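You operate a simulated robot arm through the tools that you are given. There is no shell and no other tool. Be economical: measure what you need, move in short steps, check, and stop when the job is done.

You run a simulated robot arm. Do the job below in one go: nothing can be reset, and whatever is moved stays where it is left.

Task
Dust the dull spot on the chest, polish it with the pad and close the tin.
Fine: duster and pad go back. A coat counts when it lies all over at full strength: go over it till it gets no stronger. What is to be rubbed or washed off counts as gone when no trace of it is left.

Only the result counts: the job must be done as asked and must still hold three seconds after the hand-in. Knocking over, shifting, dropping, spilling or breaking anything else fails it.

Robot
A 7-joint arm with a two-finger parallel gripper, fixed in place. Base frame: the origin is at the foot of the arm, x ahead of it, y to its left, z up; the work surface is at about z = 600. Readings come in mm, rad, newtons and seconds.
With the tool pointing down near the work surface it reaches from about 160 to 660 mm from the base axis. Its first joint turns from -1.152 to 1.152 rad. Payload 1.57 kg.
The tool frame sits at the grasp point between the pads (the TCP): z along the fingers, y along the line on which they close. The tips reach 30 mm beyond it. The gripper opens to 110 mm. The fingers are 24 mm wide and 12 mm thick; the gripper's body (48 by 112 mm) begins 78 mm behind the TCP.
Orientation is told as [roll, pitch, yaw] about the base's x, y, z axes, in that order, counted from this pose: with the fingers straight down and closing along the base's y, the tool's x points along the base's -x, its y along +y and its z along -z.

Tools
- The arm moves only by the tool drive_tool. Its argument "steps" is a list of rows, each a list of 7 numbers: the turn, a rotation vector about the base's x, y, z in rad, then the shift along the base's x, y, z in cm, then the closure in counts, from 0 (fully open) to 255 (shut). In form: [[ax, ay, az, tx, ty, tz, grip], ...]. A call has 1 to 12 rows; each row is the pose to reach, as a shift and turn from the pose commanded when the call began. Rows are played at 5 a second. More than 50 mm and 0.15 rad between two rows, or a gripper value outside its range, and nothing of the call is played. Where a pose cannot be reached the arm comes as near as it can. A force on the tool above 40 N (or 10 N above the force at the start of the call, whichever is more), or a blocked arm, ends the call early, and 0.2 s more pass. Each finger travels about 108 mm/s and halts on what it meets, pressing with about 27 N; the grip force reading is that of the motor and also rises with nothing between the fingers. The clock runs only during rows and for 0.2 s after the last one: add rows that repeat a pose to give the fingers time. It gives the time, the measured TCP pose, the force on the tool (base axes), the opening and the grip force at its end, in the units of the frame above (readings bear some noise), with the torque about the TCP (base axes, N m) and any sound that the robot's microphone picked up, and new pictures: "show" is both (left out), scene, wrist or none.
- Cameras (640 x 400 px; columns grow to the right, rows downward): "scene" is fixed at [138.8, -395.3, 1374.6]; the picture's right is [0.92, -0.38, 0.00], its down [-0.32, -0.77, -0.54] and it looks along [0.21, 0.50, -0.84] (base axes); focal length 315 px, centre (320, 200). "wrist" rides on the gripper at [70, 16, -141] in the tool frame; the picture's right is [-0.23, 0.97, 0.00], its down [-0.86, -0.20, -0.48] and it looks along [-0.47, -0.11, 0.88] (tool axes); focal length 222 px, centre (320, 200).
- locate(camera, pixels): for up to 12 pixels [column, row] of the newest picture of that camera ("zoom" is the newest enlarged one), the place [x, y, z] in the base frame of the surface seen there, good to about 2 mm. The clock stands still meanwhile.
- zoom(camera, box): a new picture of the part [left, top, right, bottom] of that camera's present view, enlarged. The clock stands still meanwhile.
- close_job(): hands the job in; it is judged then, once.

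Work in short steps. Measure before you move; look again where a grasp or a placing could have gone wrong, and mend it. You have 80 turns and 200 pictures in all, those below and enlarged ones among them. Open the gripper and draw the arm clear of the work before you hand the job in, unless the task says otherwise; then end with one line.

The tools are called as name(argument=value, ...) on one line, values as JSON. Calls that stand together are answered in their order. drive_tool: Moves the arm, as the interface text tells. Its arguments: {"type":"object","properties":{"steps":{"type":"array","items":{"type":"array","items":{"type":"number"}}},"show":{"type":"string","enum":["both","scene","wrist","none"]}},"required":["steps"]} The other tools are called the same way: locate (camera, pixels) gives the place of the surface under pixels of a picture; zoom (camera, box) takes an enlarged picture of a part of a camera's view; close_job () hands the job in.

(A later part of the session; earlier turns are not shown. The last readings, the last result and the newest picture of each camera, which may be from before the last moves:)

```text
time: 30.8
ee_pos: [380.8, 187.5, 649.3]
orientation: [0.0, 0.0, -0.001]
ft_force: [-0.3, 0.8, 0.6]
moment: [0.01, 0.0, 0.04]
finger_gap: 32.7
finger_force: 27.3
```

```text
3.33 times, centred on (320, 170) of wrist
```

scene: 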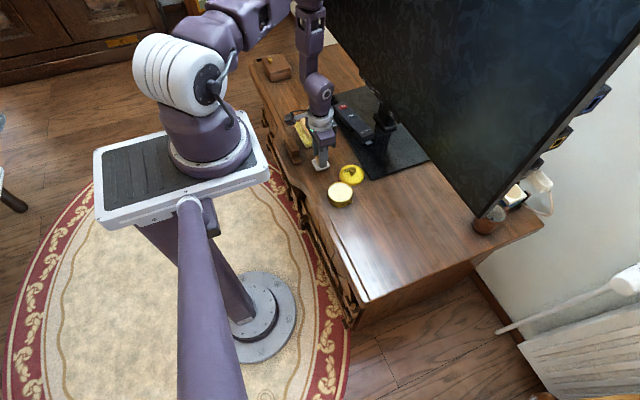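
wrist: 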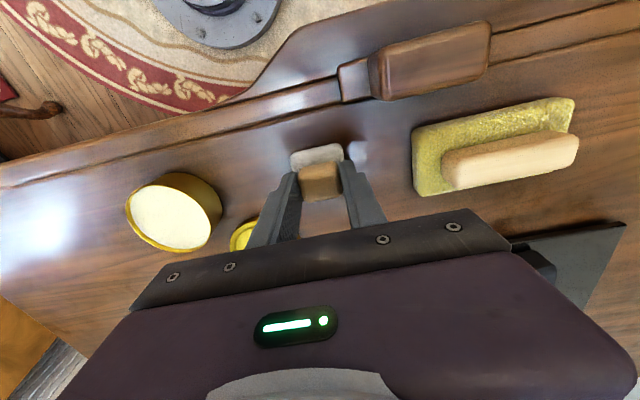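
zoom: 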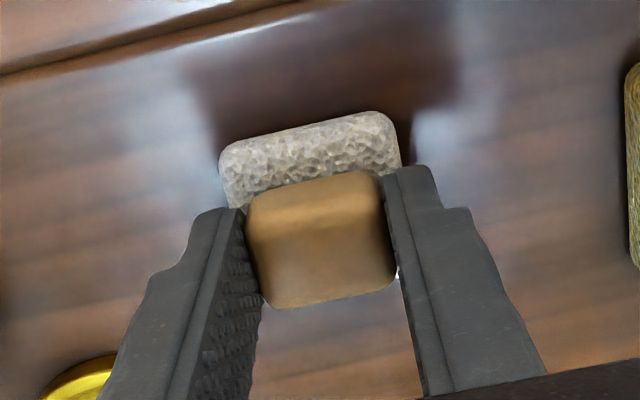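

Pad held (gap 33). I lift, move over the tin centre (387, 54.5) and stop just above the wax.

drive_tool(steps=[[0, 0, 0, 0, 0, 4, 240], [0, 0, 0, 0, 0, 8, 240], [0, 0, 0, 0.2, -4.8, 8, 240], [0, 0, 0, 0.4, -9.6, 8, 240], [0, 0, 0, 0.5, -13.4, 8, 240], [0, 0, 0, 0.5, -13.4, 5, 240], [0, 0, 0, 0.5, -13.4, 3.3, 240], [0, 0, 0, 0.5, -13.4, 3.3, 240]])

zoom(camera="scene", box=[310, 155, 370, 215])

zoom(camera="wrist", box=[240, 110, 400, 230])

```text
time: 32.6
ee_pos: [388.1, 57.4, 680.2]
orientation: [0.0, 0.0, -0.001]
ft_force: [-0.5, -0.9, -1.0]
moment: [-0.03, 0.0, -0.01]
finger_gap: 33.1
finger_force: 26.7
```

scene: 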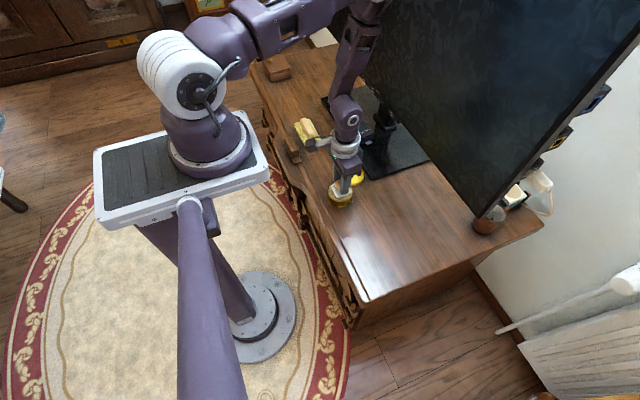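
wrist: 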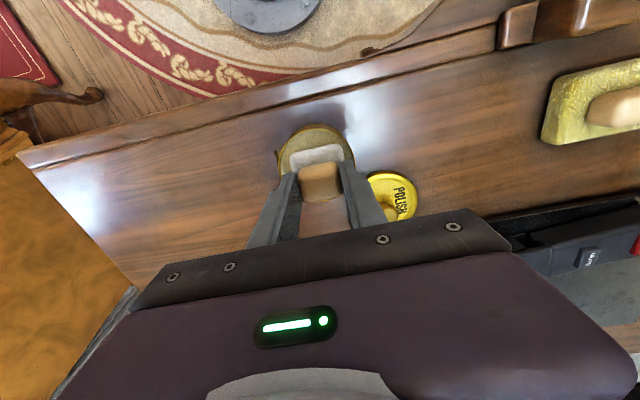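

```text
6.67 times, centred on (340, 185) of scene
```

zoom: 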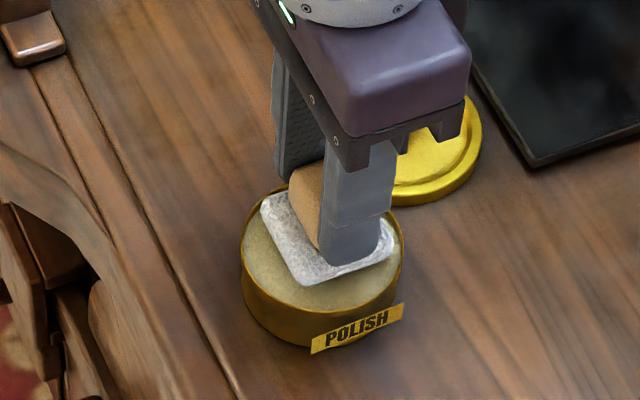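

```text
3.33 times, centred on (320, 170) of wrist
```

zoom: 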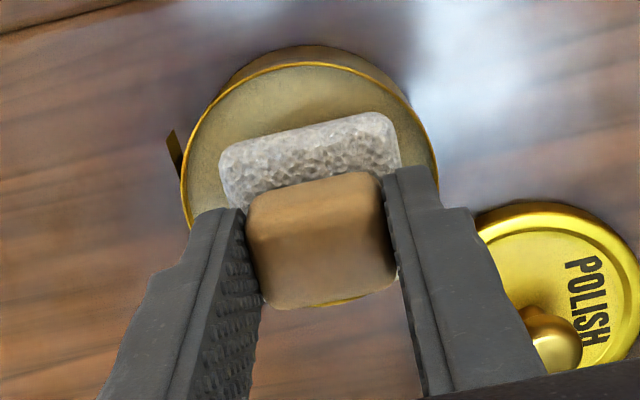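

The pad hovers over the wax, offset a few mm to +x/+y. I shift −3 mm each way and press down gently in steps.

drive_tool(steps=[[0, 0, 0, -0.25, -0.25, 0, 240], [0, 0, 0, -0.25, -0.25, -0.3, 240], [0, 0, 0, -0.25, -0.25, -0.45, 240], [0, 0, 0, -0.25, -0.25, -0.55, 240]], show="none")

```text
time: 33.6
ee_pos: [383.8, 53.9, 675.4]
orientation: [0.0, -0.002, -0.002]
ft_force: [-2.6, -0.8, 12.2]
moment: [0.05, 0.19, -0.04]
finger_gap: 32.8
finger_force: 27.3
stopped in row 4: the force on the tool passed its limit at 44 N (the readings are from after the stop); the commanded pose is now the measured one
```

Good contact with the wax (12 N remains). I lift and check tin and pad.

drive_tool(steps=[[0, 0, 0, 0, 0, 0, 240], [0, 0, 0, 0, 0, 1, 240], [0, 0, 0, 0, 0, 4, 240], [0, 0, 0, 0, 0, 7, 240], [0, 0, 0, 1.5, -4.5, 7, 240], [0, 0, 0, 3, -9, 7, 240], [0, 0, 0, 4.5, -13.5, 7, 240], [0, 0, 0, 5.5, -16, 7, 240]])

zoom(camera="scene", box=[310, 155, 430, 255])

```text
time: 35.4
ee_pos: [443.3, -105.3, 740.0]
orientation: [-0.002, -0.002, -0.001]
ft_force: [-0.3, -0.7, 0.1]
moment: [0.01, 0.01, 0.0]
finger_gap: 33.0
finger_force: 26.4
```

scene: 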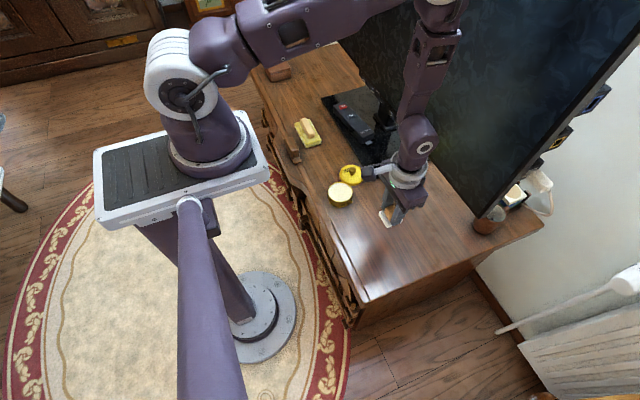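
wrist: 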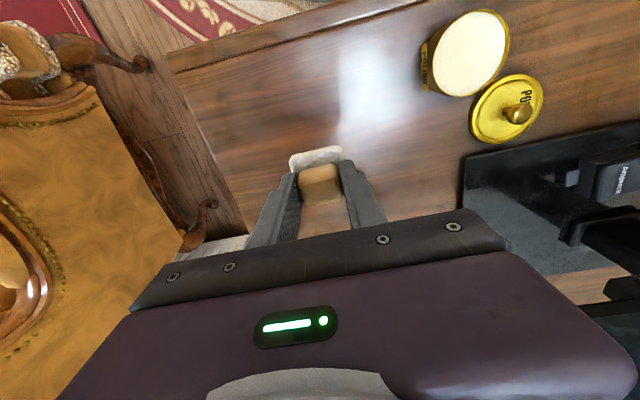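

```text
4.00 times, centred on (370, 205) of scene
```

zoom: 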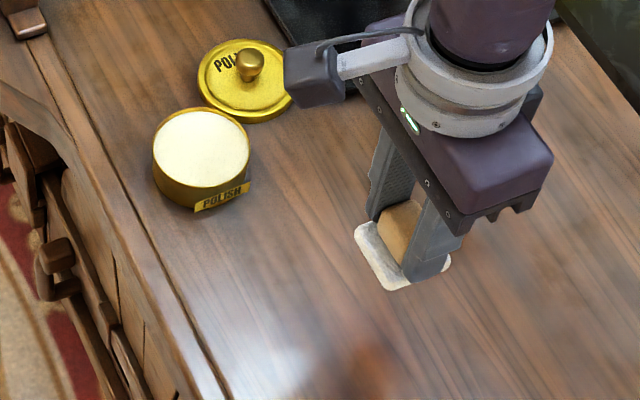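

The tin hasn't moved and the pad edge looks waxed. I go to (392, −75) and lower to contact.

drive_tool(steps=[[0, 0, 0, -2.5, 1.5, -3, 240], [0, 0, 0, -5, 3, -6, 240], [0, 0, 0, -5, 3, -8.5, 240], [0, 0, 0, -5, 3, -8.9, 240], [0, 0, 0, -5, 3, -9.1, 240], [0, 0, 0, -5, 3, -9.15, 240]], show="none")

```text
time: 36.8
ee_pos: [388.6, -73.8, 655.6]
orientation: [-0.002, -0.004, -0.001]
ft_force: [0.4, -0.2, -0.4]
moment: [0.0, 0.03, 0.03]
finger_gap: 32.7
finger_force: 27.3
```

No contact yet at 655.6; I lower further stepwise.

drive_tool(steps=[[0, 0, 0, 0, 0, -0.3, 240], [0, 0, 0, 0, 0, -0.5, 240], [0, 0, 0, 0, 0, -0.6, 240], [0, 0, 0, 0, 0, -0.6, 240]], show="none")

```text
time: 37.8
ee_pos: [388.2, -76.0, 647.9]
orientation: [-0.001, -0.003, -0.001]
ft_force: [0.7, -0.2, -1.0]
moment: [0.01, 0.01, 0.06]
finger_gap: 33.1
finger_force: 27.0
```

drive_tool(steps=[[0, 0, 0, 0, 0, -0.1, 240], [0, 0, 0, 0, 0, -0.2, 240], [0, 0, 0, 0, 0, -0.2, 240]], show="none")

```text
time: 38.6
ee_pos: [388.6, -76.6, 645.5]
orientation: [-0.002, -0.003, 0.0]
ft_force: [-1.1, 0.3, -0.5]
moment: [0.01, -0.01, -0.02]
finger_gap: 33.2
finger_force: 27.2
```

Probably the handle slid up slightly in the fingers; still no contact, so I go on by 1 mm steps.

drive_tool(steps=[[0, 0, 0, 0, 0, -0.1, 240], [0, 0, 0, 0, 0, -0.2, 240], [0, 0, 0, 0, 0, -0.25, 240]])

zoom(camera="scene", box=[310, 175, 430, 255])

```text
time: 39.4
ee_pos: [388.6, -75.5, 643.2]
orientation: [-0.002, 0.0, -0.002]
ft_force: [-2.1, 1.6, 14.2]
moment: [0.11, 0.09, 0.02]
finger_gap: 32.6
finger_force: 27.5
stopped in row 3: the force on the tool passed its limit at 45 N (the readings are from after the stop); the commanded pose is now the measured one
```

scene: 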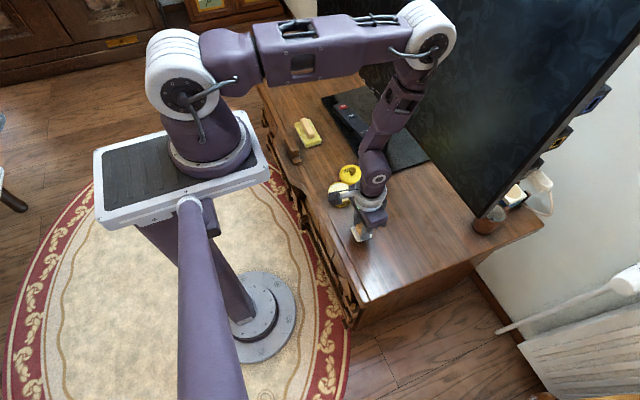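
wrist: 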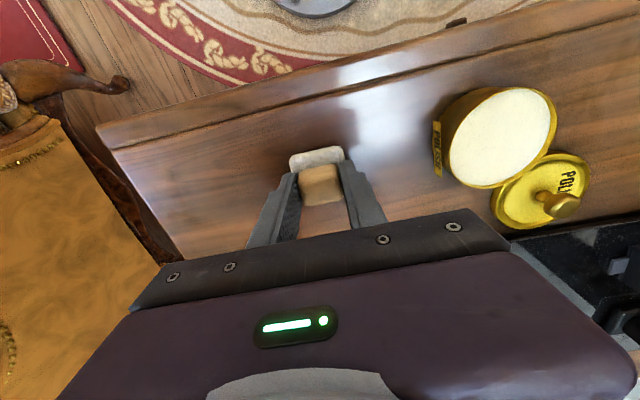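

```text
5.00 times, centred on (370, 215) of scene
```

zoom: 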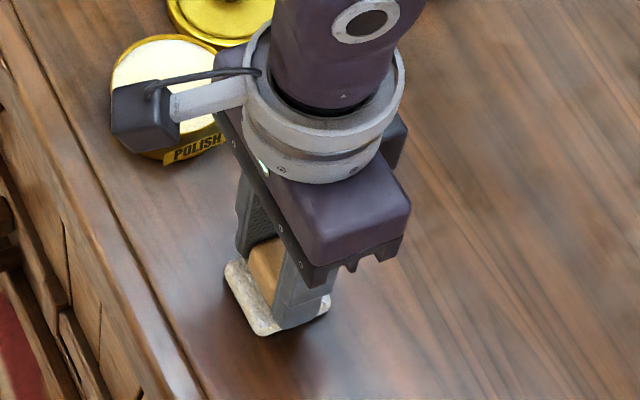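

Contact is firm at z 643 (14 N). I sweep the first lanes with the pad.

drive_tool(steps=[[0, 0, 0, 2.5, 0, 0, 240], [0, 0, 0, 5, 0, 0, 240], [0, 0, 0, 7.5, 0, 0, 240], [0, 0, 0, 10, 0, 0, 240], [0, 0, 0, 12, 0, 0, 240], [0, 0, 0, 12, -2.2, 0, 240], [0, 0, 0, 10, -2.2, 0, 240], [0, 0, 0, 7.5, -2.2, 0, 240], [0, 0, 0, 5, -2.2, 0, 240], [0, 0, 0, 2.5, -2.2, 0, 240], [0, 0, 0, 0, -2.2, 0, 240], [0, 0, 0, 0, -4.4, 0, 240]])

zoom(camera="scene", box=[330, 190, 450, 270])

```text
time: 39.9
ee_pos: [418.9, -79.3, 642.2]
orientation: [-0.002, -0.001, -0.004]
ft_force: [1.4, 0.4, 15.0]
moment: [0.12, -0.23, 0.01]
finger_gap: 32.9
finger_force: 26.9
stopped in row 2: the force on the tool passed its limit at 44 N (the readings are from after the stop); the commanded pose is now the measured one
```

scene: 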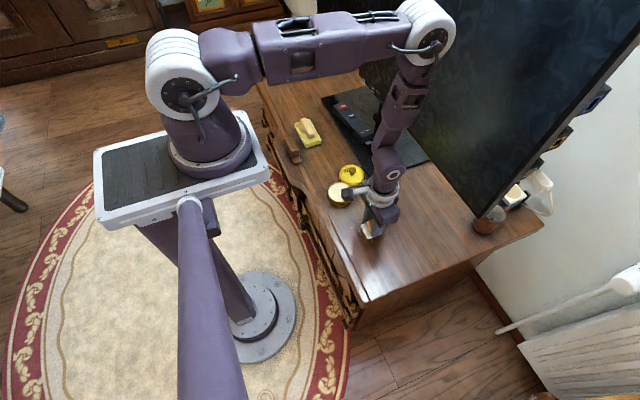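
wrist: 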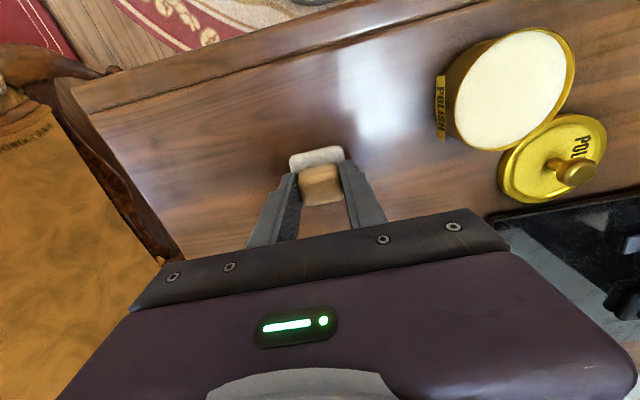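

```text
5.00 times, centred on (390, 230) of scene
```

zoom: 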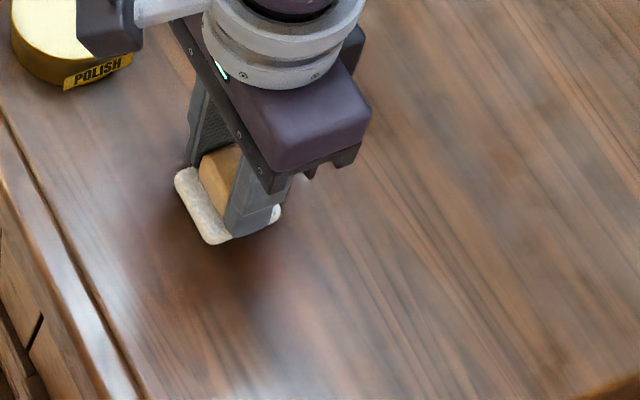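

The force limit stopped it; I continue with the pose raised 1 mm.

drive_tool(steps=[[0, 0, 0, 0, 0, 0.1, 240], [0, 0, 0, 2, 0, 0.1, 240], [0, 0, 0, 4, 0, 0.1, 240], [0, 0, 0, 6, 0, 0.1, 240], [0, 0, 0, 8, 0, 0.1, 240], [0, 0, 0, 9, -1, 0.1, 240], [0, 0, 0, 9, -2.2, 0.1, 240], [0, 0, 0, 7, -2.2, 0.1, 240], [0, 0, 0, 5, -2.2, 0.1, 240], [0, 0, 0, 3, -2.2, 0.1, 240], [0, 0, 0, 1, -2.2, 0.1, 240], [0, 0, 0, -1, -2.2, 0.1, 240]])

zoom(camera="scene", box=[330, 190, 450, 270])

```text
time: 42.5
ee_pos: [407.3, -98.8, 644.9]
orientation: [-0.002, 0.001, -0.004]
ft_force: [-0.4, -1.1, -0.8]
moment: [0.02, 0.01, 0.01]
finger_gap: 32.8
finger_force: 27.1
```

scene: 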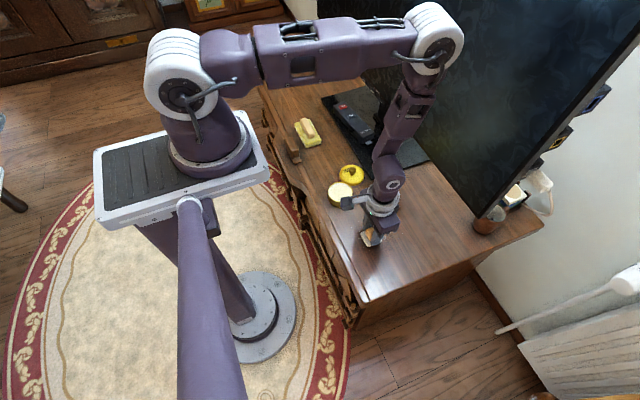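
wrist: 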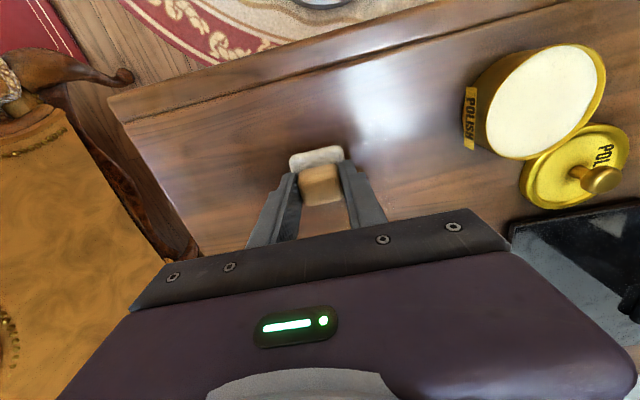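

```text
5.00 times, centred on (390, 230) of scene
```

zoom: 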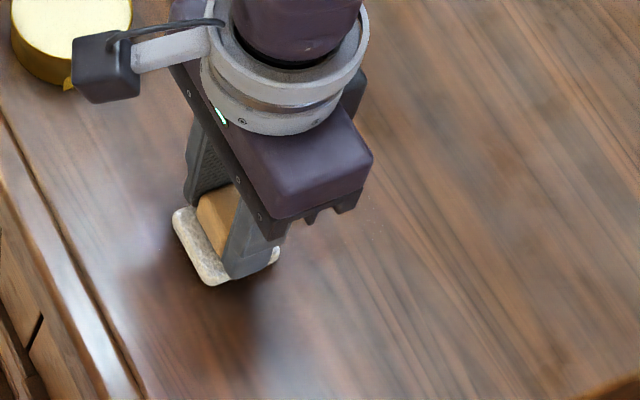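

Contact seems lost (force ≈0). I lower in half-millimetre steps to find a light contact.

drive_tool(steps=[[0, 0, 0, 0, 0, -0.05, 240], [0, 0, 0, 0, 0, -0.1, 240], [0, 0, 0, 0, 0, -0.1, 240]], show="none")

```text
time: 43.3
ee_pos: [407.7, -100.0, 643.9]
orientation: [-0.002, 0.003, -0.003]
ft_force: [-0.4, 1.4, 5.2]
moment: [0.08, -0.12, 0.04]
finger_gap: 32.9
finger_force: 27.5
```

Light contact, 5 N. I sweep +x over this lane and read the force.

drive_tool(steps=[[0, 0, 0, -2, 0, -0.03, 240], [0, 0, 0, 0, 0, -0.03, 240], [0, 0, 0, 2, 0, -0.03, 240], [0, 0, 0, 4, 0, -0.03, 240], [0, 0, 0, 6, 0, -0.03, 240], [0, 0, 0, 8, 0, -0.03, 240]])

zoom(camera="scene", box=[330, 190, 450, 270])

zoom(camera="wrist", box=[160, 30, 420, 200])

```text
time: 44.0
ee_pos: [415.0, -99.1, 644.3]
orientation: [-0.002, 0.008, -0.004]
ft_force: [-1.5, 0.8, 16.0]
moment: [0.09, -0.41, -0.01]
finger_gap: 32.9
finger_force: 26.9
stopped in row 3: the force on the tool passed its limit at 44 N (the readings are from after the stop); the commanded pose is now the measured one
```

scene: 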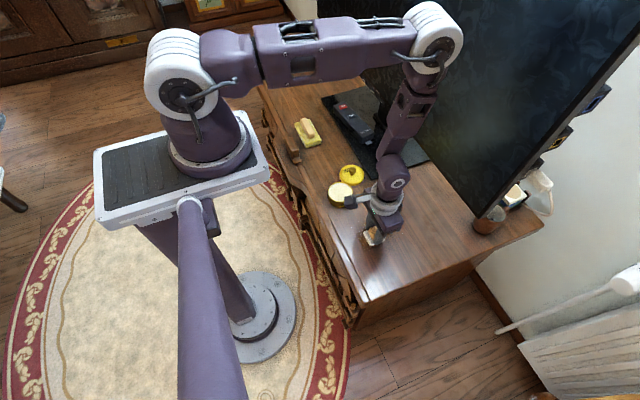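
wrist: 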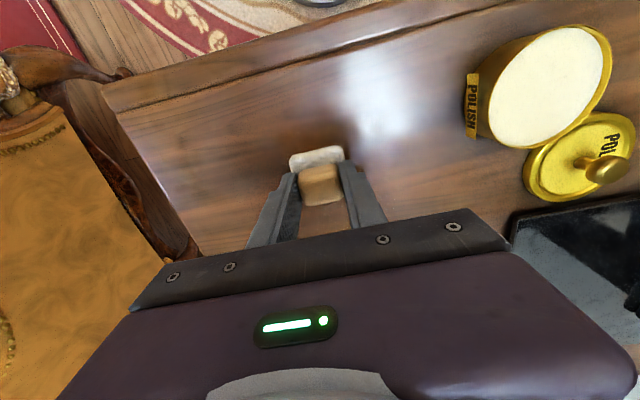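

```text
5.00 times, centred on (390, 230) of scene
```

zoom: 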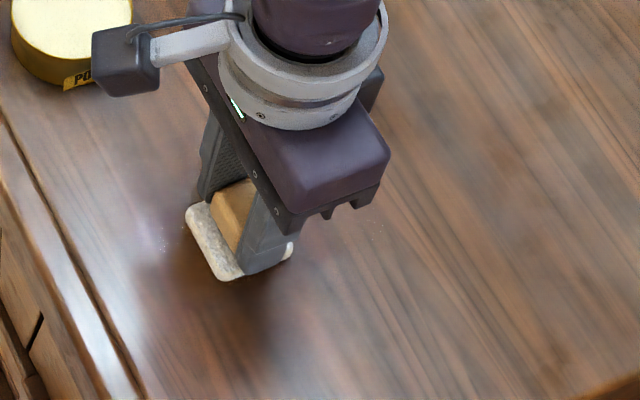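

```text
2.35 times, centred on (290, 115) of wrist
```

zoom: 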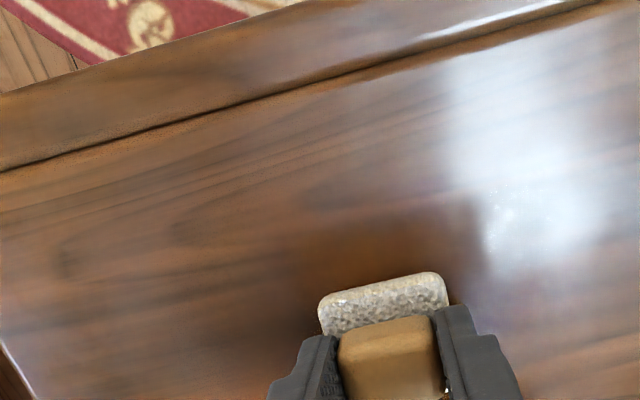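

Faint polish specks appear at zoom (165,240) and (375,235), so the coat is going on but contact is intermittent and the grip is stiff. I correct the tilt and sweep slower, 1 cm per row, slightly raised.

drive_tool(steps=[[0.001, -0.006, 0.003, 0, 0, 0.05, 240], [0.001, -0.006, 0.003, 1, 0, 0.05, 240], [0.001, -0.006, 0.003, 2, 0, 0.05, 240], [0.001, -0.006, 0.003, 3, 0, 0.05, 240], [0.001, -0.006, 0.003, 4, 0, 0.05, 240], [0.001, -0.006, 0.003, 5, 0, 0.05, 240], [0.001, -0.006, 0.003, 6, 0, 0.05, 240]], show="none")

```text
time: 45.6
ee_pos: [475.7, -98.7, 644.9]
orientation: [0.001, 0.005, -0.004]
ft_force: [1.2, -0.3, -1.0]
moment: [0.0, 0.01, 0.01]
finger_gap: 33.0
finger_force: 26.8
```

No contact at this height; find contact here.

drive_tool(steps=[[0, -0.004, 0.003, 0, 0, -0.05, 240], [0, -0.004, 0.003, 0, 0, -0.05, 240], [0, -0.004, 0.003, 0, 0, -0.1, 240], [0, -0.004, 0.003, 0, 0, -0.1, 240]])

zoom(camera="scene", box=[330, 200, 420, 260])

zoom(camera="wrist", box=[160, 30, 420, 200])

```text
time: 46.6
ee_pos: [475.1, -99.2, 643.8]
orientation: [0.0, -0.004, -0.002]
ft_force: [1.8, -2.2, 21.7]
moment: [-0.04, 0.21, -0.01]
finger_gap: 32.8
finger_force: 27.1
```

scene: 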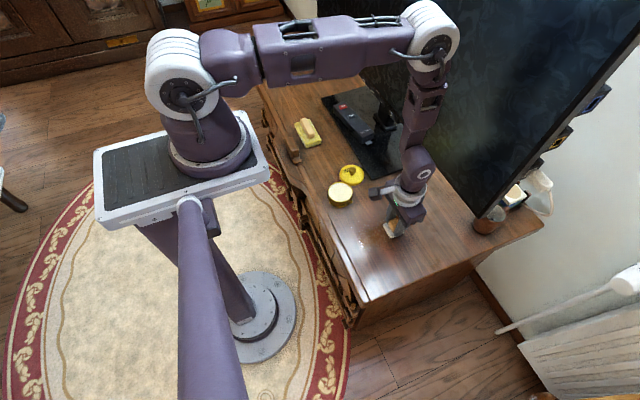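
wrist: 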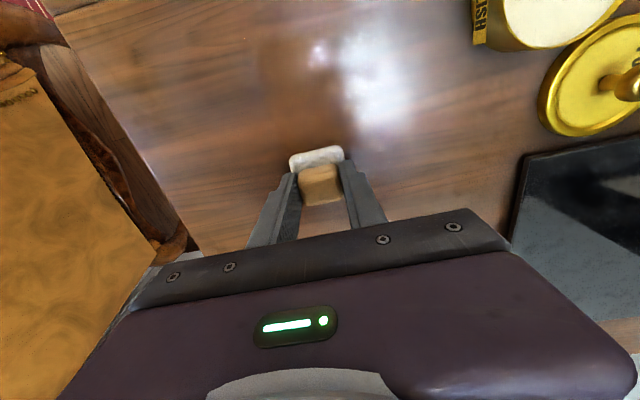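

```text
6.67 times, centred on (375, 230) of scene
```

zoom: 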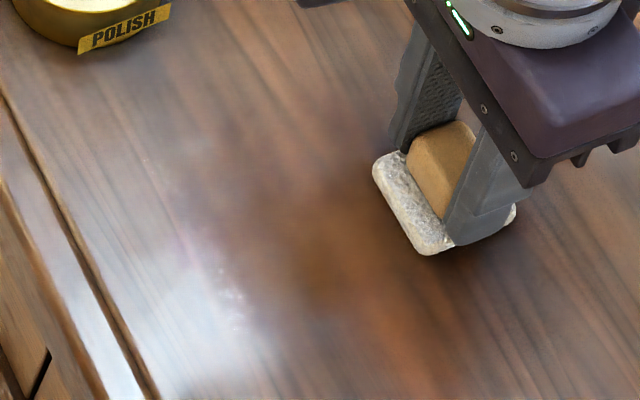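

```text
2.35 times, centred on (290, 115) of wrist
```

zoom: 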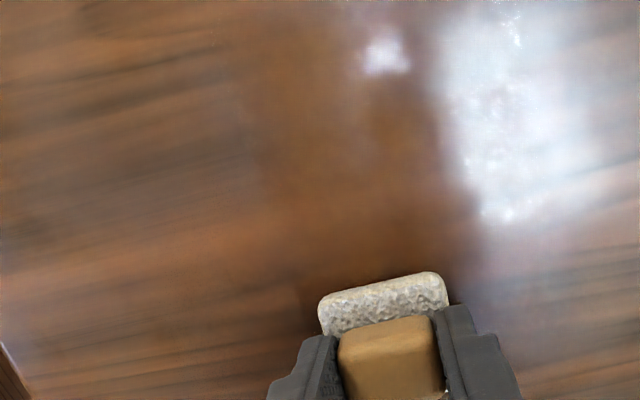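

Contact 22 N at (475, −99). A new glossier area shows in the wrist view, so it works. I ease up 0.3 mm and sweep slowly back in −x.

drive_tool(steps=[[0, 0.004, 0, 1, 0, 0.03, 240], [0, 0.004, 0, 2, 0, 0.03, 240], [0, 0.004, 0, 1, 0, 0.03, 240], [0, 0.004, 0, 0, 0, 0.03, 240], [0, 0.004, 0, -1, 0, 0.03, 240], [0, 0.004, 0, -2, 0, 0.03, 240], [0, 0.004, 0, -3, 0, 0.03, 240], [0, 0.004, 0, -4, 0, 0.03, 240], [0, 0.004, 0, -5, 0, 0.03, 240], [0, 0.004, 0, -6, 0, 0.03, 240], [0, 0.004, 0, -7, 0, 0.03, 240], [0, 0.004, 0, -8, 0, 0.03, 240]], show="none")

```text
time: 47.0
ee_pos: [477.2, -99.0, 645.3]
orientation: [-0.002, 0.011, -0.002]
ft_force: [-3.8, 0.8, 17.1]
moment: [0.04, -0.23, 0.0]
finger_gap: 33.0
finger_force: 27.4
stopped in row 1: the force on the tool passed its limit at 49 N (the readings are from after the stop); the commanded pose is now the measured one
```

Stops occur on +x strokes (the pad digs in); −x strokes ran fine. I level the tool, find a light contact again and then stroke only in −x.

drive_tool(steps=[[0.002, -0.01, 0.002, 1.5, 0, 0.3, 240], [0.002, -0.01, 0.002, 2.5, 0, 0.2, 240], [0.002, -0.01, 0.002, 2.5, 0, 0, 240], [0.002, -0.01, 0.002, 2.5, 0, -0.05, 240], [0.002, -0.01, 0.002, 2.5, 0, -0.05, 240]], show="none")

```text
time: 48.2
ee_pos: [501.7, -99.1, 643.1]
orientation: [0.002, -0.001, -0.002]
ft_force: [-2.6, 3.6, 30.0]
moment: [0.06, 0.3, 0.01]
finger_gap: 33.2
finger_force: 26.9
```

30 N here; I ease up 0.4 mm and stroke −x.

drive_tool(steps=[[0, 0, 0, -1, 0, 0.04, 240], [0, 0, 0, -3, 0, 0.04, 240], [0, 0, 0, -5, 0, 0.04, 240], [0, 0, 0, -7, 0, 0.04, 240], [0, 0, 0, -9, 0, 0.04, 240], [0, 0, 0, -11, 0, 0.04, 240]])

zoom(camera="wrist", box=[160, 30, 420, 200])

zoom(camera="scene", box=[330, 200, 420, 260])

```text
time: 49.6
ee_pos: [391.4, -100.1, 643.3]
orientation: [0.002, 0.001, 0.001]
ft_force: [7.4, 0.3, 15.5]
moment: [-0.07, -0.25, 0.02]
finger_gap: 32.9
finger_force: 27.1
```

scene: 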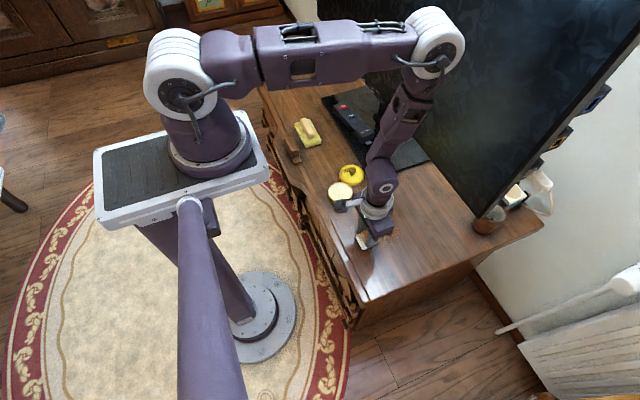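
wrist: 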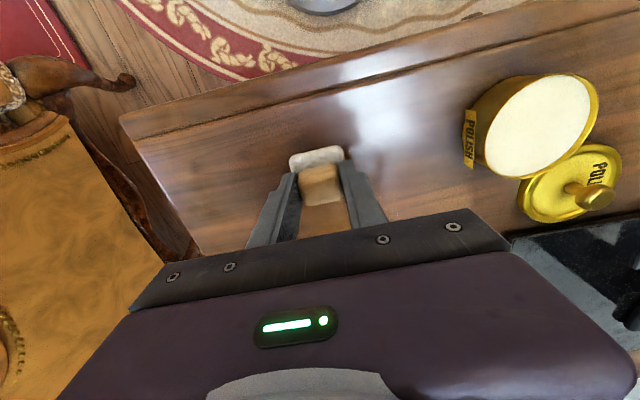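

```text
2.35 times, centred on (290, 115) of wrist
```

zoom: 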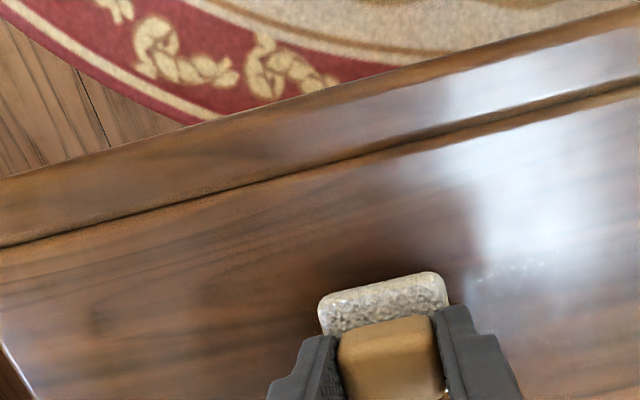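

```text
6.67 times, centred on (375, 230) of scene
```

zoom: 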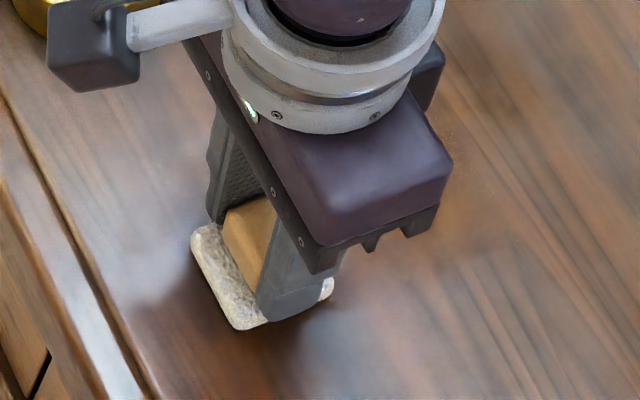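

The −x stroke ran in full contact (15 N). I repeat: lift, return, shift lane to y −122, stroke −x.

drive_tool(steps=[[0, 0, 0, 1, 0, 0.6, 240], [0, 0, 0, 5, -1.1, 0.8, 240], [0, 0, 0, 9, -2.2, 0.7, 240], [0, 0, 0, 11.3, -2.2, 0.2, 240], [0, 0, 0, 11.3, -2.2, 0, 240], [0, 0, 0, 9.3, -2.2, 0, 240], [0, 0, 0, 7.3, -2.2, 0, 240], [0, 0, 0, 5.3, -2.2, 0, 240], [0, 0, 0, 3.3, -2.2, 0, 240], [0, 0, 0, 1.3, -2.2, 0, 240], [0, 0, 0, -0.7, -2.2, 0, 240]], show="none")

```text
time: 52.0
ee_pos: [385.6, -122.4, 644.7]
orientation: [0.001, 0.002, -0.001]
ft_force: [0.0, 0.0, -0.2]
moment: [0.0, -0.01, -0.04]
finger_gap: 32.9
finger_force: 27.1
```

Contact was lost at the end; I repeat the lane 0.6 mm lower.

drive_tool(steps=[[0, 0, 0, 1, 0, 0.6, 240], [0, 0, 0, 5, 0, 0.8, 240], [0, 0, 0, 9, 0, 0.7, 240], [0, 0, 0, 12, 0, 0.2, 240], [0, 0, 0, 12, 0, -0.03, 240], [0, 0, 0, 10, 0, -0.06, 240], [0, 0, 0, 8, 0, -0.06, 240], [0, 0, 0, 6, 0, -0.06, 240], [0, 0, 0, 4, 0, -0.06, 240], [0, 0, 0, 2, 0, -0.06, 240], [0, 0, 0, 0, 0, -0.06, 240]])

zoom(camera="wrist", box=[160, 30, 420, 200])

zoom(camera="scene", box=[340, 200, 430, 260])

```text
time: 54.4
ee_pos: [385.9, -122.9, 643.5]
orientation: [0.001, -0.004, 0.0]
ft_force: [13.6, 0.5, 30.3]
moment: [-0.02, -0.23, -0.01]
finger_gap: 32.9
finger_force: 27.0
```

scene: 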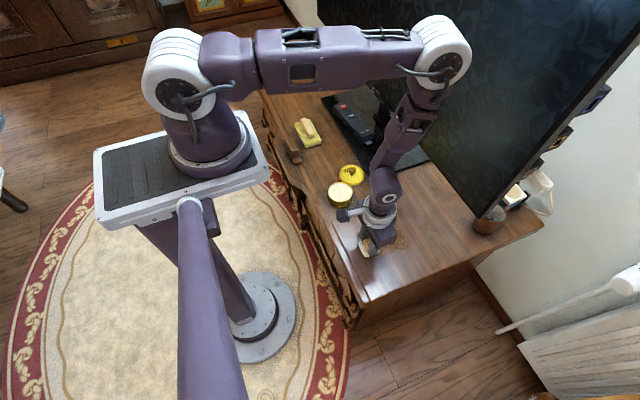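
wrist: 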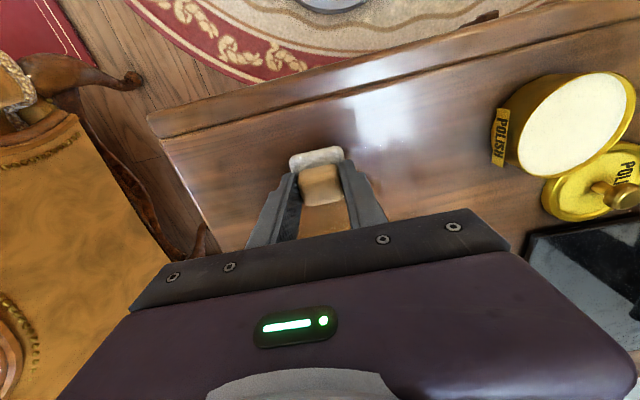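

```text
2.35 times, centred on (290, 115) of wrist
```

zoom: 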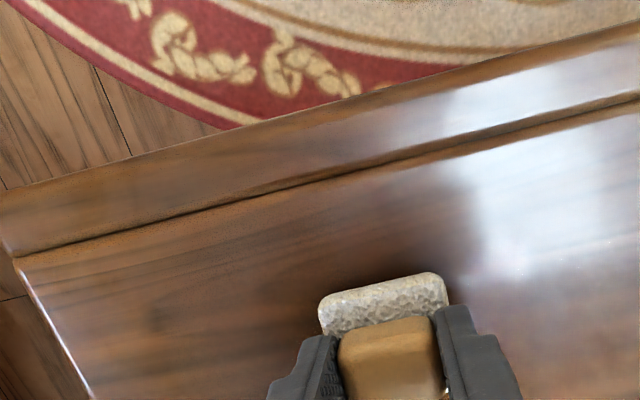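

```text
6.67 times, centred on (385, 230) of scene
```

zoom: 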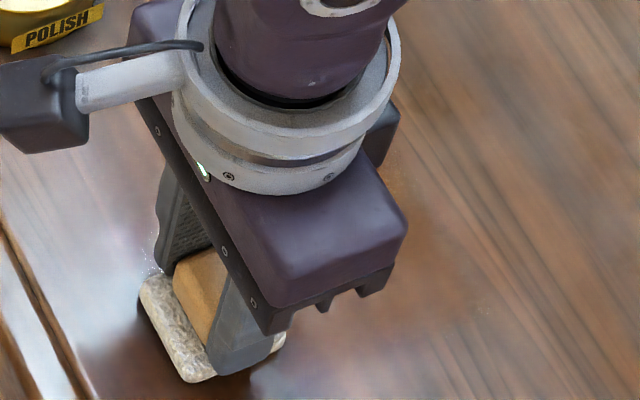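

A warm tinted coat shows in the scene zoom around (410,230). Next lane at y −145, slightly lighter.

drive_tool(steps=[[0, 0, 0, 1, 0, 0.6, 240], [0, 0, 0, 5, -1.1, 0.8, 240], [0, 0, 0, 9, -2.2, 0.7, 240], [0, 0, 0, 12, -2.2, 0.2, 240], [0, 0, 0, 12, -2.2, 0.02, 240], [0, 0, 0, 10, -2.2, 0, 240], [0, 0, 0, 8, -2.2, 0, 240], [0, 0, 0, 6, -2.2, 0, 240], [0, 0, 0, 4, -2.2, 0, 240], [0, 0, 0, 2, -2.2, 0, 240], [0, 0, 0, 0, -2.2, 0, 240]], show="none")

```text
time: 56.7
ee_pos: [402.2, -146.5, 643.0]
orientation: [0.001, -0.001, -0.001]
ft_force: [-1.8, 0.5, 14.9]
moment: [-0.01, 0.15, 0.01]
finger_gap: 33.0
finger_force: 26.8
stopped in row 11: the force on the tool passed its limit at 46 N (the readings are from after the stop); the commanded pose is now the measured one
```

That lane ran nearly fully. I lift away to +y side to see the coat's state.

drive_tool(steps=[[0, 0, 0, 0, 0, 1, 240], [0, 0, 0, 0, 1, 5, 240], [0, 0, 0, 0, 5, 9, 240], [0, 0, 0, 0, 10, 9, 240], [0, 0, 0, 0, 15, 9, 240], [0, 0, 0, -0.5, 20, 9, 240]])

zoom(camera="scene", box=[340, 195, 430, 260])

zoom(camera="wrist", box=[60, 30, 320, 200])

```text
refused: row 3 steps farther than a row can; nothing moved
```

```text
6.15 times, centred on (385, 228) of scene
```

zoom: 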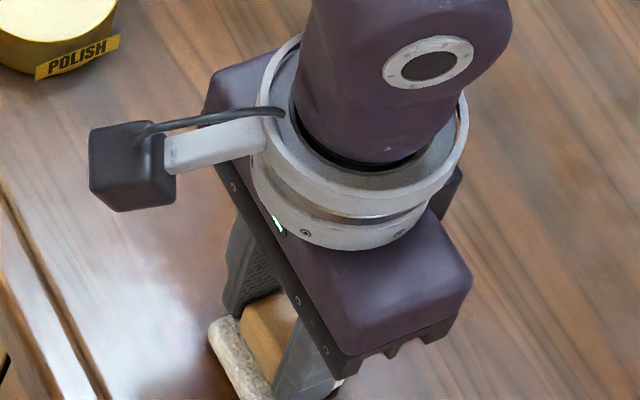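

```text
2.35 times, centred on (190, 115) of wrist
```

zoom: 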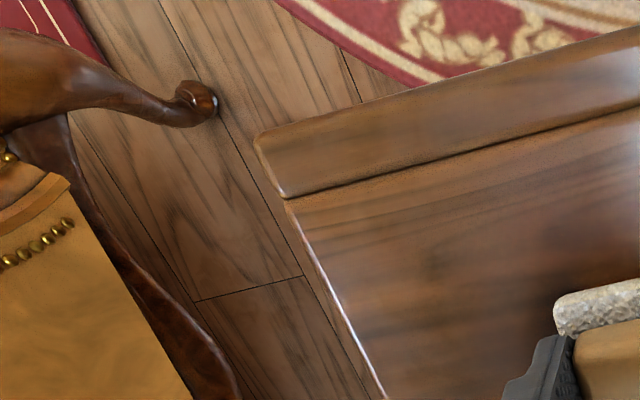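

One row was over-long; repeat with shorter rows.

drive_tool(steps=[[0, 0, 0, 0, 0, 1, 240], [0, 0, 0, 0, 1, 5, 240], [0, 0, 0, 0, 3.5, 8.5, 240], [0, 0, 0, 0, 8, 9, 240], [0, 0, 0, 0, 12.5, 9, 240], [0, 0, 0, -0.7, 17, 9, 240], [0, 0, 0, -1.4, 20, 9, 240]])

zoom(camera="scene", box=[340, 195, 430, 260])

zoom(camera="wrist", box=[60, 30, 320, 200])

```text
time: 58.3
ee_pos: [386.4, 54.6, 733.9]
orientation: [0.001, -0.001, 0.0]
ft_force: [0.1, 0.1, 0.3]
moment: [0.03, 0.01, 0.0]
finger_gap: 32.9
finger_force: 26.5
```

scene: 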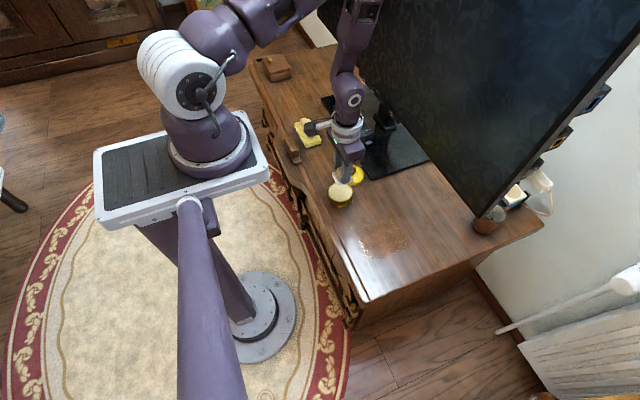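
wrist: 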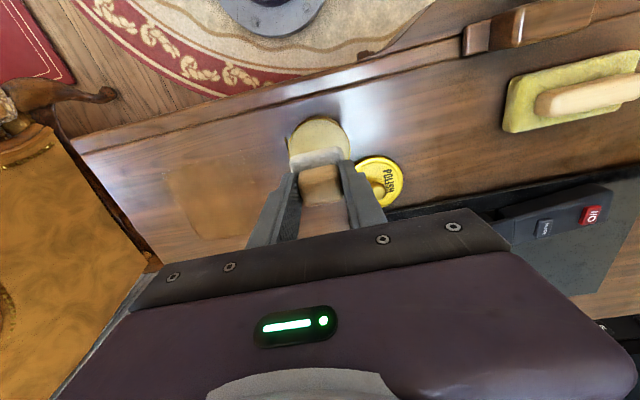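

```text
6.15 times, centred on (385, 228) of scene
```

zoom: 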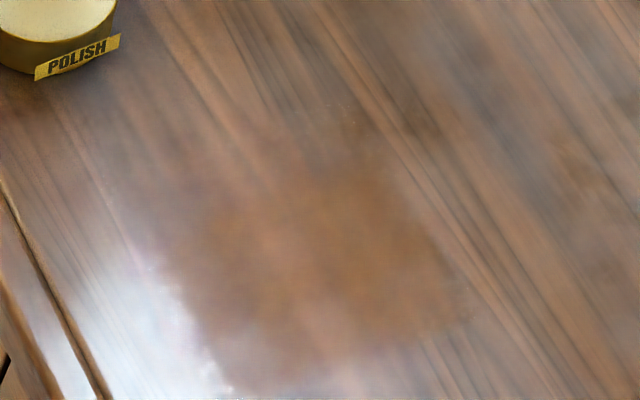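

```text
2.35 times, centred on (190, 115) of wrist
```

zoom: 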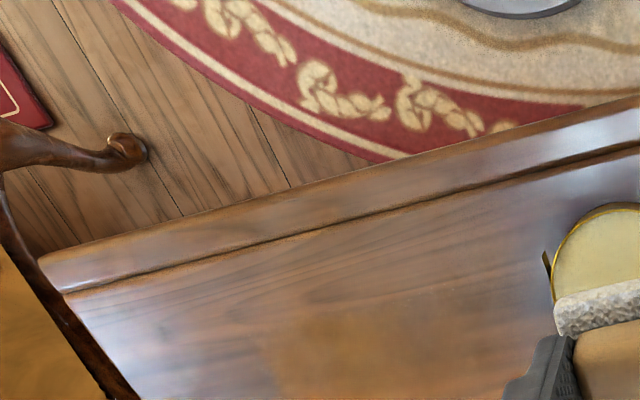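

The coat is visible as a warm brown patch, weaker in the y −75 lane. I'm over the tin, so I reload: lower gently onto the wax (expected z≈671).

drive_tool(steps=[[0, 0, 0, 0, -0.1, -3.5, 240], [0, 0, 0, 0, -0.1, -5.7, 240], [0, 0, 0, 0, -0.1, -6.1, 240], [0, 0, 0, 0, -0.1, -6.25, 240], [0, 0, 0, 0, -0.1, -6.35, 240]], show="none")

```text
time: 59.3
ee_pos: [388.4, 53.5, 674.3]
orientation: [0.0, -0.003, -0.002]
ft_force: [-3.6, -1.3, 15.4]
moment: [-0.11, -0.2, -0.01]
finger_gap: 33.1
finger_force: 27.0
stopped in row 5: the force on the tool passed its limit at 50 N (the readings are from after the stop); the commanded pose is now the measured one
```

Contact at 674; I check with a zoom whether the pad sits on wax or rim.

zoom(camera="scene", box=[310, 155, 370, 215])

zoom(camera="wrist", box=[240, 80, 400, 200])

```text
6.67 times, centred on (340, 185) of scene
```

zoom: 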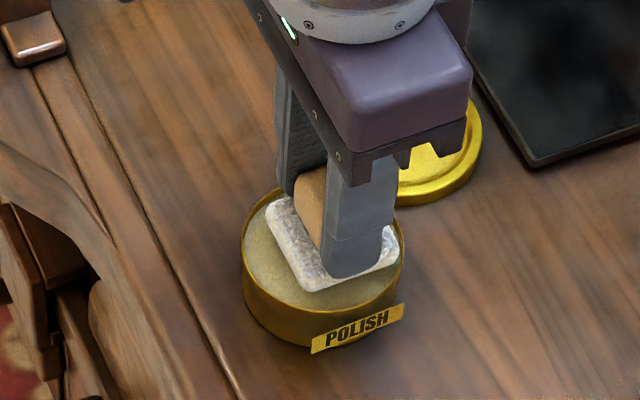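

```text
3.33 times, centred on (320, 140) of wrist
```

zoom: 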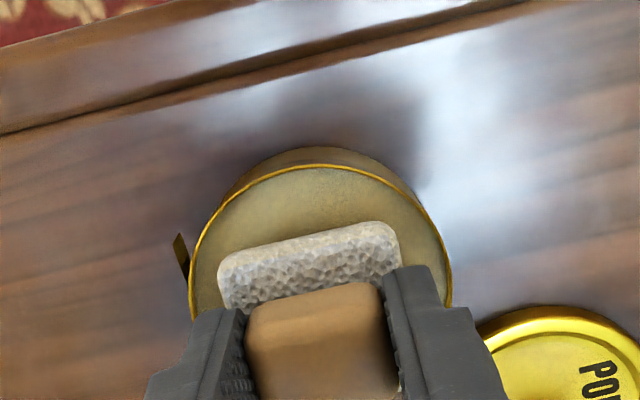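

The pad is a few mm to +x, probably touching the rim. I lift 5 mm, shift −5 mm in x and press again.

drive_tool(steps=[[0, 0.003, 0.002, 0, 0, 0.5, 240], [0, 0.003, 0.002, -0.5, 0.1, 0.5, 240], [0, 0.003, 0.002, -0.5, 0.1, 0, 240], [0, 0.003, 0.002, -0.5, 0.1, -0.15, 240], [0, 0.003, 0.002, -0.5, 0.1, -0.25, 240], [0, 0.003, 0.002, -0.5, 0.1, -0.32, 240]], show="none")

```text
time: 60.2
ee_pos: [384.0, 54.4, 673.8]
orientation: [0.001, 0.0, 0.002]
ft_force: [-1.1, -0.8, 13.2]
moment: [-0.02, 0.33, 0.0]
finger_gap: 32.8
finger_force: 27.5
stopped in row 4: the force on the tool passed its limit at 51 N (the readings are from after the stop); the commanded pose is now the measured one
```

Contact again, with moment on the other side; I do one more dab centred between (x 386).

drive_tool(steps=[[0, 0, 0, 0, 0, 0.4, 240], [0, 0, 0, 0.22, 0, 0.4, 240], [0, 0, 0, 0.22, 0, 0.1, 240], [0, 0, 0, 0.22, 0, 0, 240], [0, 0, 0, 0.22, 0, -0.06, 240], [0, 0, 0, 0.22, 0, -0.1, 240]], show="none")

```text
time: 61.6
ee_pos: [386.6, 53.8, 674.6]
orientation: [0.002, 0.0, 0.003]
ft_force: [-5.7, 1.3, 35.6]
moment: [-0.14, -0.66, 0.01]
finger_gap: 33.1
finger_force: 27.3
```

Loaded. Lift and travel to (505, −76), then lower near the surface.

drive_tool(steps=[[-0.001, 0, -0.002, 0, 0, 3, 240], [-0.001, 0, -0.002, 2, -2, 5, 240], [-0.001, 0, -0.002, 5, -5.2, 5, 240], [-0.001, 0, -0.002, 8, -8.4, 4, 240], [-0.001, 0, -0.002, 11, -11.6, 2, 240], [-0.001, 0, -0.002, 11.9, -12.9, -1, 240], [-0.001, 0, -0.002, 11.9, -12.9, -2.8, 240], [-0.001, 0, -0.002, 11.9, -12.9, -3.0, 240], [-0.001, 0, -0.002, 11.9, -12.9, -3.1, 240]], show="none")

```text
time: 63.6
ee_pos: [506.2, -75.7, 644.1]
orientation: [-0.001, -0.001, -0.001]
ft_force: [-4.0, 0.9, 32.5]
moment: [0.05, 0.43, 0.0]
finger_gap: 32.8
finger_force: 26.6
```

Contact 32 N. Stroke −x along y −76, easing 0.4 mm.

drive_tool(steps=[[0, 0, 0, -1, 0, 0.04, 240], [0, 0, 0, -3, 0, 0.04, 240], [0, 0, 0, -5, 0, 0.04, 240], [0, 0, 0, -7, 0, 0.04, 240], [0, 0, 0, -9, 0, 0.04, 240], [0, 0, 0, -11, 0, 0.03, 240], [0, 0, 0, -12.5, 0, 0.02, 240]], show="none")

```text
time: 64.8
ee_pos: [421.7, -75.2, 644.0]
orientation: [-0.003, -0.009, -0.002]
ft_force: [-2.2, 2.0, 15.2]
moment: [0.11, 0.37, -0.01]
finger_gap: 33.0
finger_force: 27.2
stopped in row 6: the force on the tool passed its limit at 46 N (the readings are from after the stop); the commanded pose is now the measured one
```

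Mostly done; finish the lane with a small ease and levelled tool, then lift and start the y −98 lane.

drive_tool(steps=[[0.002, 0.008, 0.001, -0.5, 0, 0.05, 240], [0.002, 0.008, 0.001, -2.0, 0, 0.05, 240], [0.002, 0.008, 0.001, -4.0, 0, 0.05, 240], [0.002, 0.008, 0.001, -3, 0, 0.7, 240], [0.002, 0.008, 0.001, 1.5, -1.1, 0.8, 240], [0.002, 0.008, 0.001, 6, -2.2, 0.7, 240], [0.002, 0.008, 0.001, 8.3, -2.2, 0.2, 240], [0.002, 0.008, 0.001, 8.3, -2.2, 0.05, 240], [0.002, 0.008, 0.001, 8.3, -2.2, 0.02, 240]], show="none")

```text
time: 66.8
ee_pos: [504.6, -96.5, 644.6]
orientation: [-0.001, 0.0, -0.001]
ft_force: [-3.7, 0.2, 10.6]
moment: [-0.02, 0.11, 0.01]
finger_gap: 33.1
finger_force: 27.5
```

Contact 10 N at (505, −97). Stroke −x, pressing 0.2 mm more, then return into the y −119 lane.

drive_tool(steps=[[0, 0, 0, -2, 0, -0.01, 240], [0, 0, 0, -4, 0, -0.02, 240], [0, 0, 0, -6, 0, -0.02, 240], [0, 0, 0, -8, 0, -0.02, 240], [0, 0, 0, -10, 0, -0.02, 240], [0, 0, 0, -12.3, 0, -0.02, 240], [0, 0, 0, -11, 0, 0.6, 240], [0, 0, 0, -7, -1.1, 0.8, 240], [0, 0, 0, -2.5, -2.2, 0.7, 240], [0, 0, 0, 0.2, -2.2, 0.2, 240], [0, 0, 0, 0.2, -2.2, 0.02, 240], [0, 0, 0, 0.2, -2.2, -0.02, 240]], show="none")

```text
time: 69.4
ee_pos: [506.5, -118.4, 643.7]
orientation: [0.0, 0.0, 0.001]
ft_force: [-7.4, 3.8, 23.5]
moment: [0.15, 0.18, 0.02]
finger_gap: 33.0
finger_force: 26.9
```

Good contact, 23 N. Stroke −x at y −119, then move into lane y −141.

drive_tool(steps=[[0, 0, 0, -2, 0, 0.01, 240], [0, 0, 0, -4, 0, 0.01, 240], [0, 0, 0, -6, 0, 0.01, 240], [0, 0, 0, -8, 0, 0.01, 240], [0, 0, 0, -10, 0, 0.01, 240], [0, 0, 0, -12.3, 0, 0.01, 240], [0, 0, 0, -11, 0, 0.6, 240], [0, 0, 0, -7, -1.1, 0.8, 240], [0, 0, 0, -2.5, -2.2, 0.7, 240], [0, 0, 0, 0.2, -2.2, 0.2, 240], [0, 0, 0, 0.2, -2.2, 0.03, 240], [0, 0, 0, 0.2, -2.2, 0, 240]], show="none")

```text
time: 70.8
ee_pos: [402.0, -119.3, 644.9]
orientation: [-0.003, -0.007, -0.002]
ft_force: [-1.6, 0.4, 13.4]
moment: [0.02, 0.37, -0.05]
finger_gap: 32.8
finger_force: 26.7
stopped in row 6: the force on the tool passed its limit at 43 N (the readings are from after the stop); the commanded pose is now the measured one
```

Stopped near the lane end (x 402). I finish it slightly raised, and move to the y −142 lane start.

drive_tool(steps=[[0.002, 0.007, 0.002, -0.5, 0, 0.04, 240], [0.002, 0.007, 0.002, -2, 0, 0.04, 240], [0.002, 0.007, 0.002, -1, 0, 0.7, 240], [0.002, 0.007, 0.002, 3.5, -1.1, 0.8, 240], [0.002, 0.007, 0.002, 8, -2.3, 0.7, 240], [0.002, 0.007, 0.002, 10.4, -2.3, 0.2, 240], [0.002, 0.007, 0.002, 10.4, -2.3, 0.0, 240], [0.002, 0.007, 0.002, 10.4, -2.3, -0.05, 240], [0.002, 0.007, 0.002, 10.4, -2.3, -0.1, 240]], show="none")

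```text
time: 72.8
ee_pos: [507.8, -142.0, 643.2]
orientation: [0.0, -0.004, 0.001]
ft_force: [4.5, 7.2, 29.8]
moment: [0.19, -0.01, -0.01]
finger_gap: 32.8
finger_force: 27.6
```

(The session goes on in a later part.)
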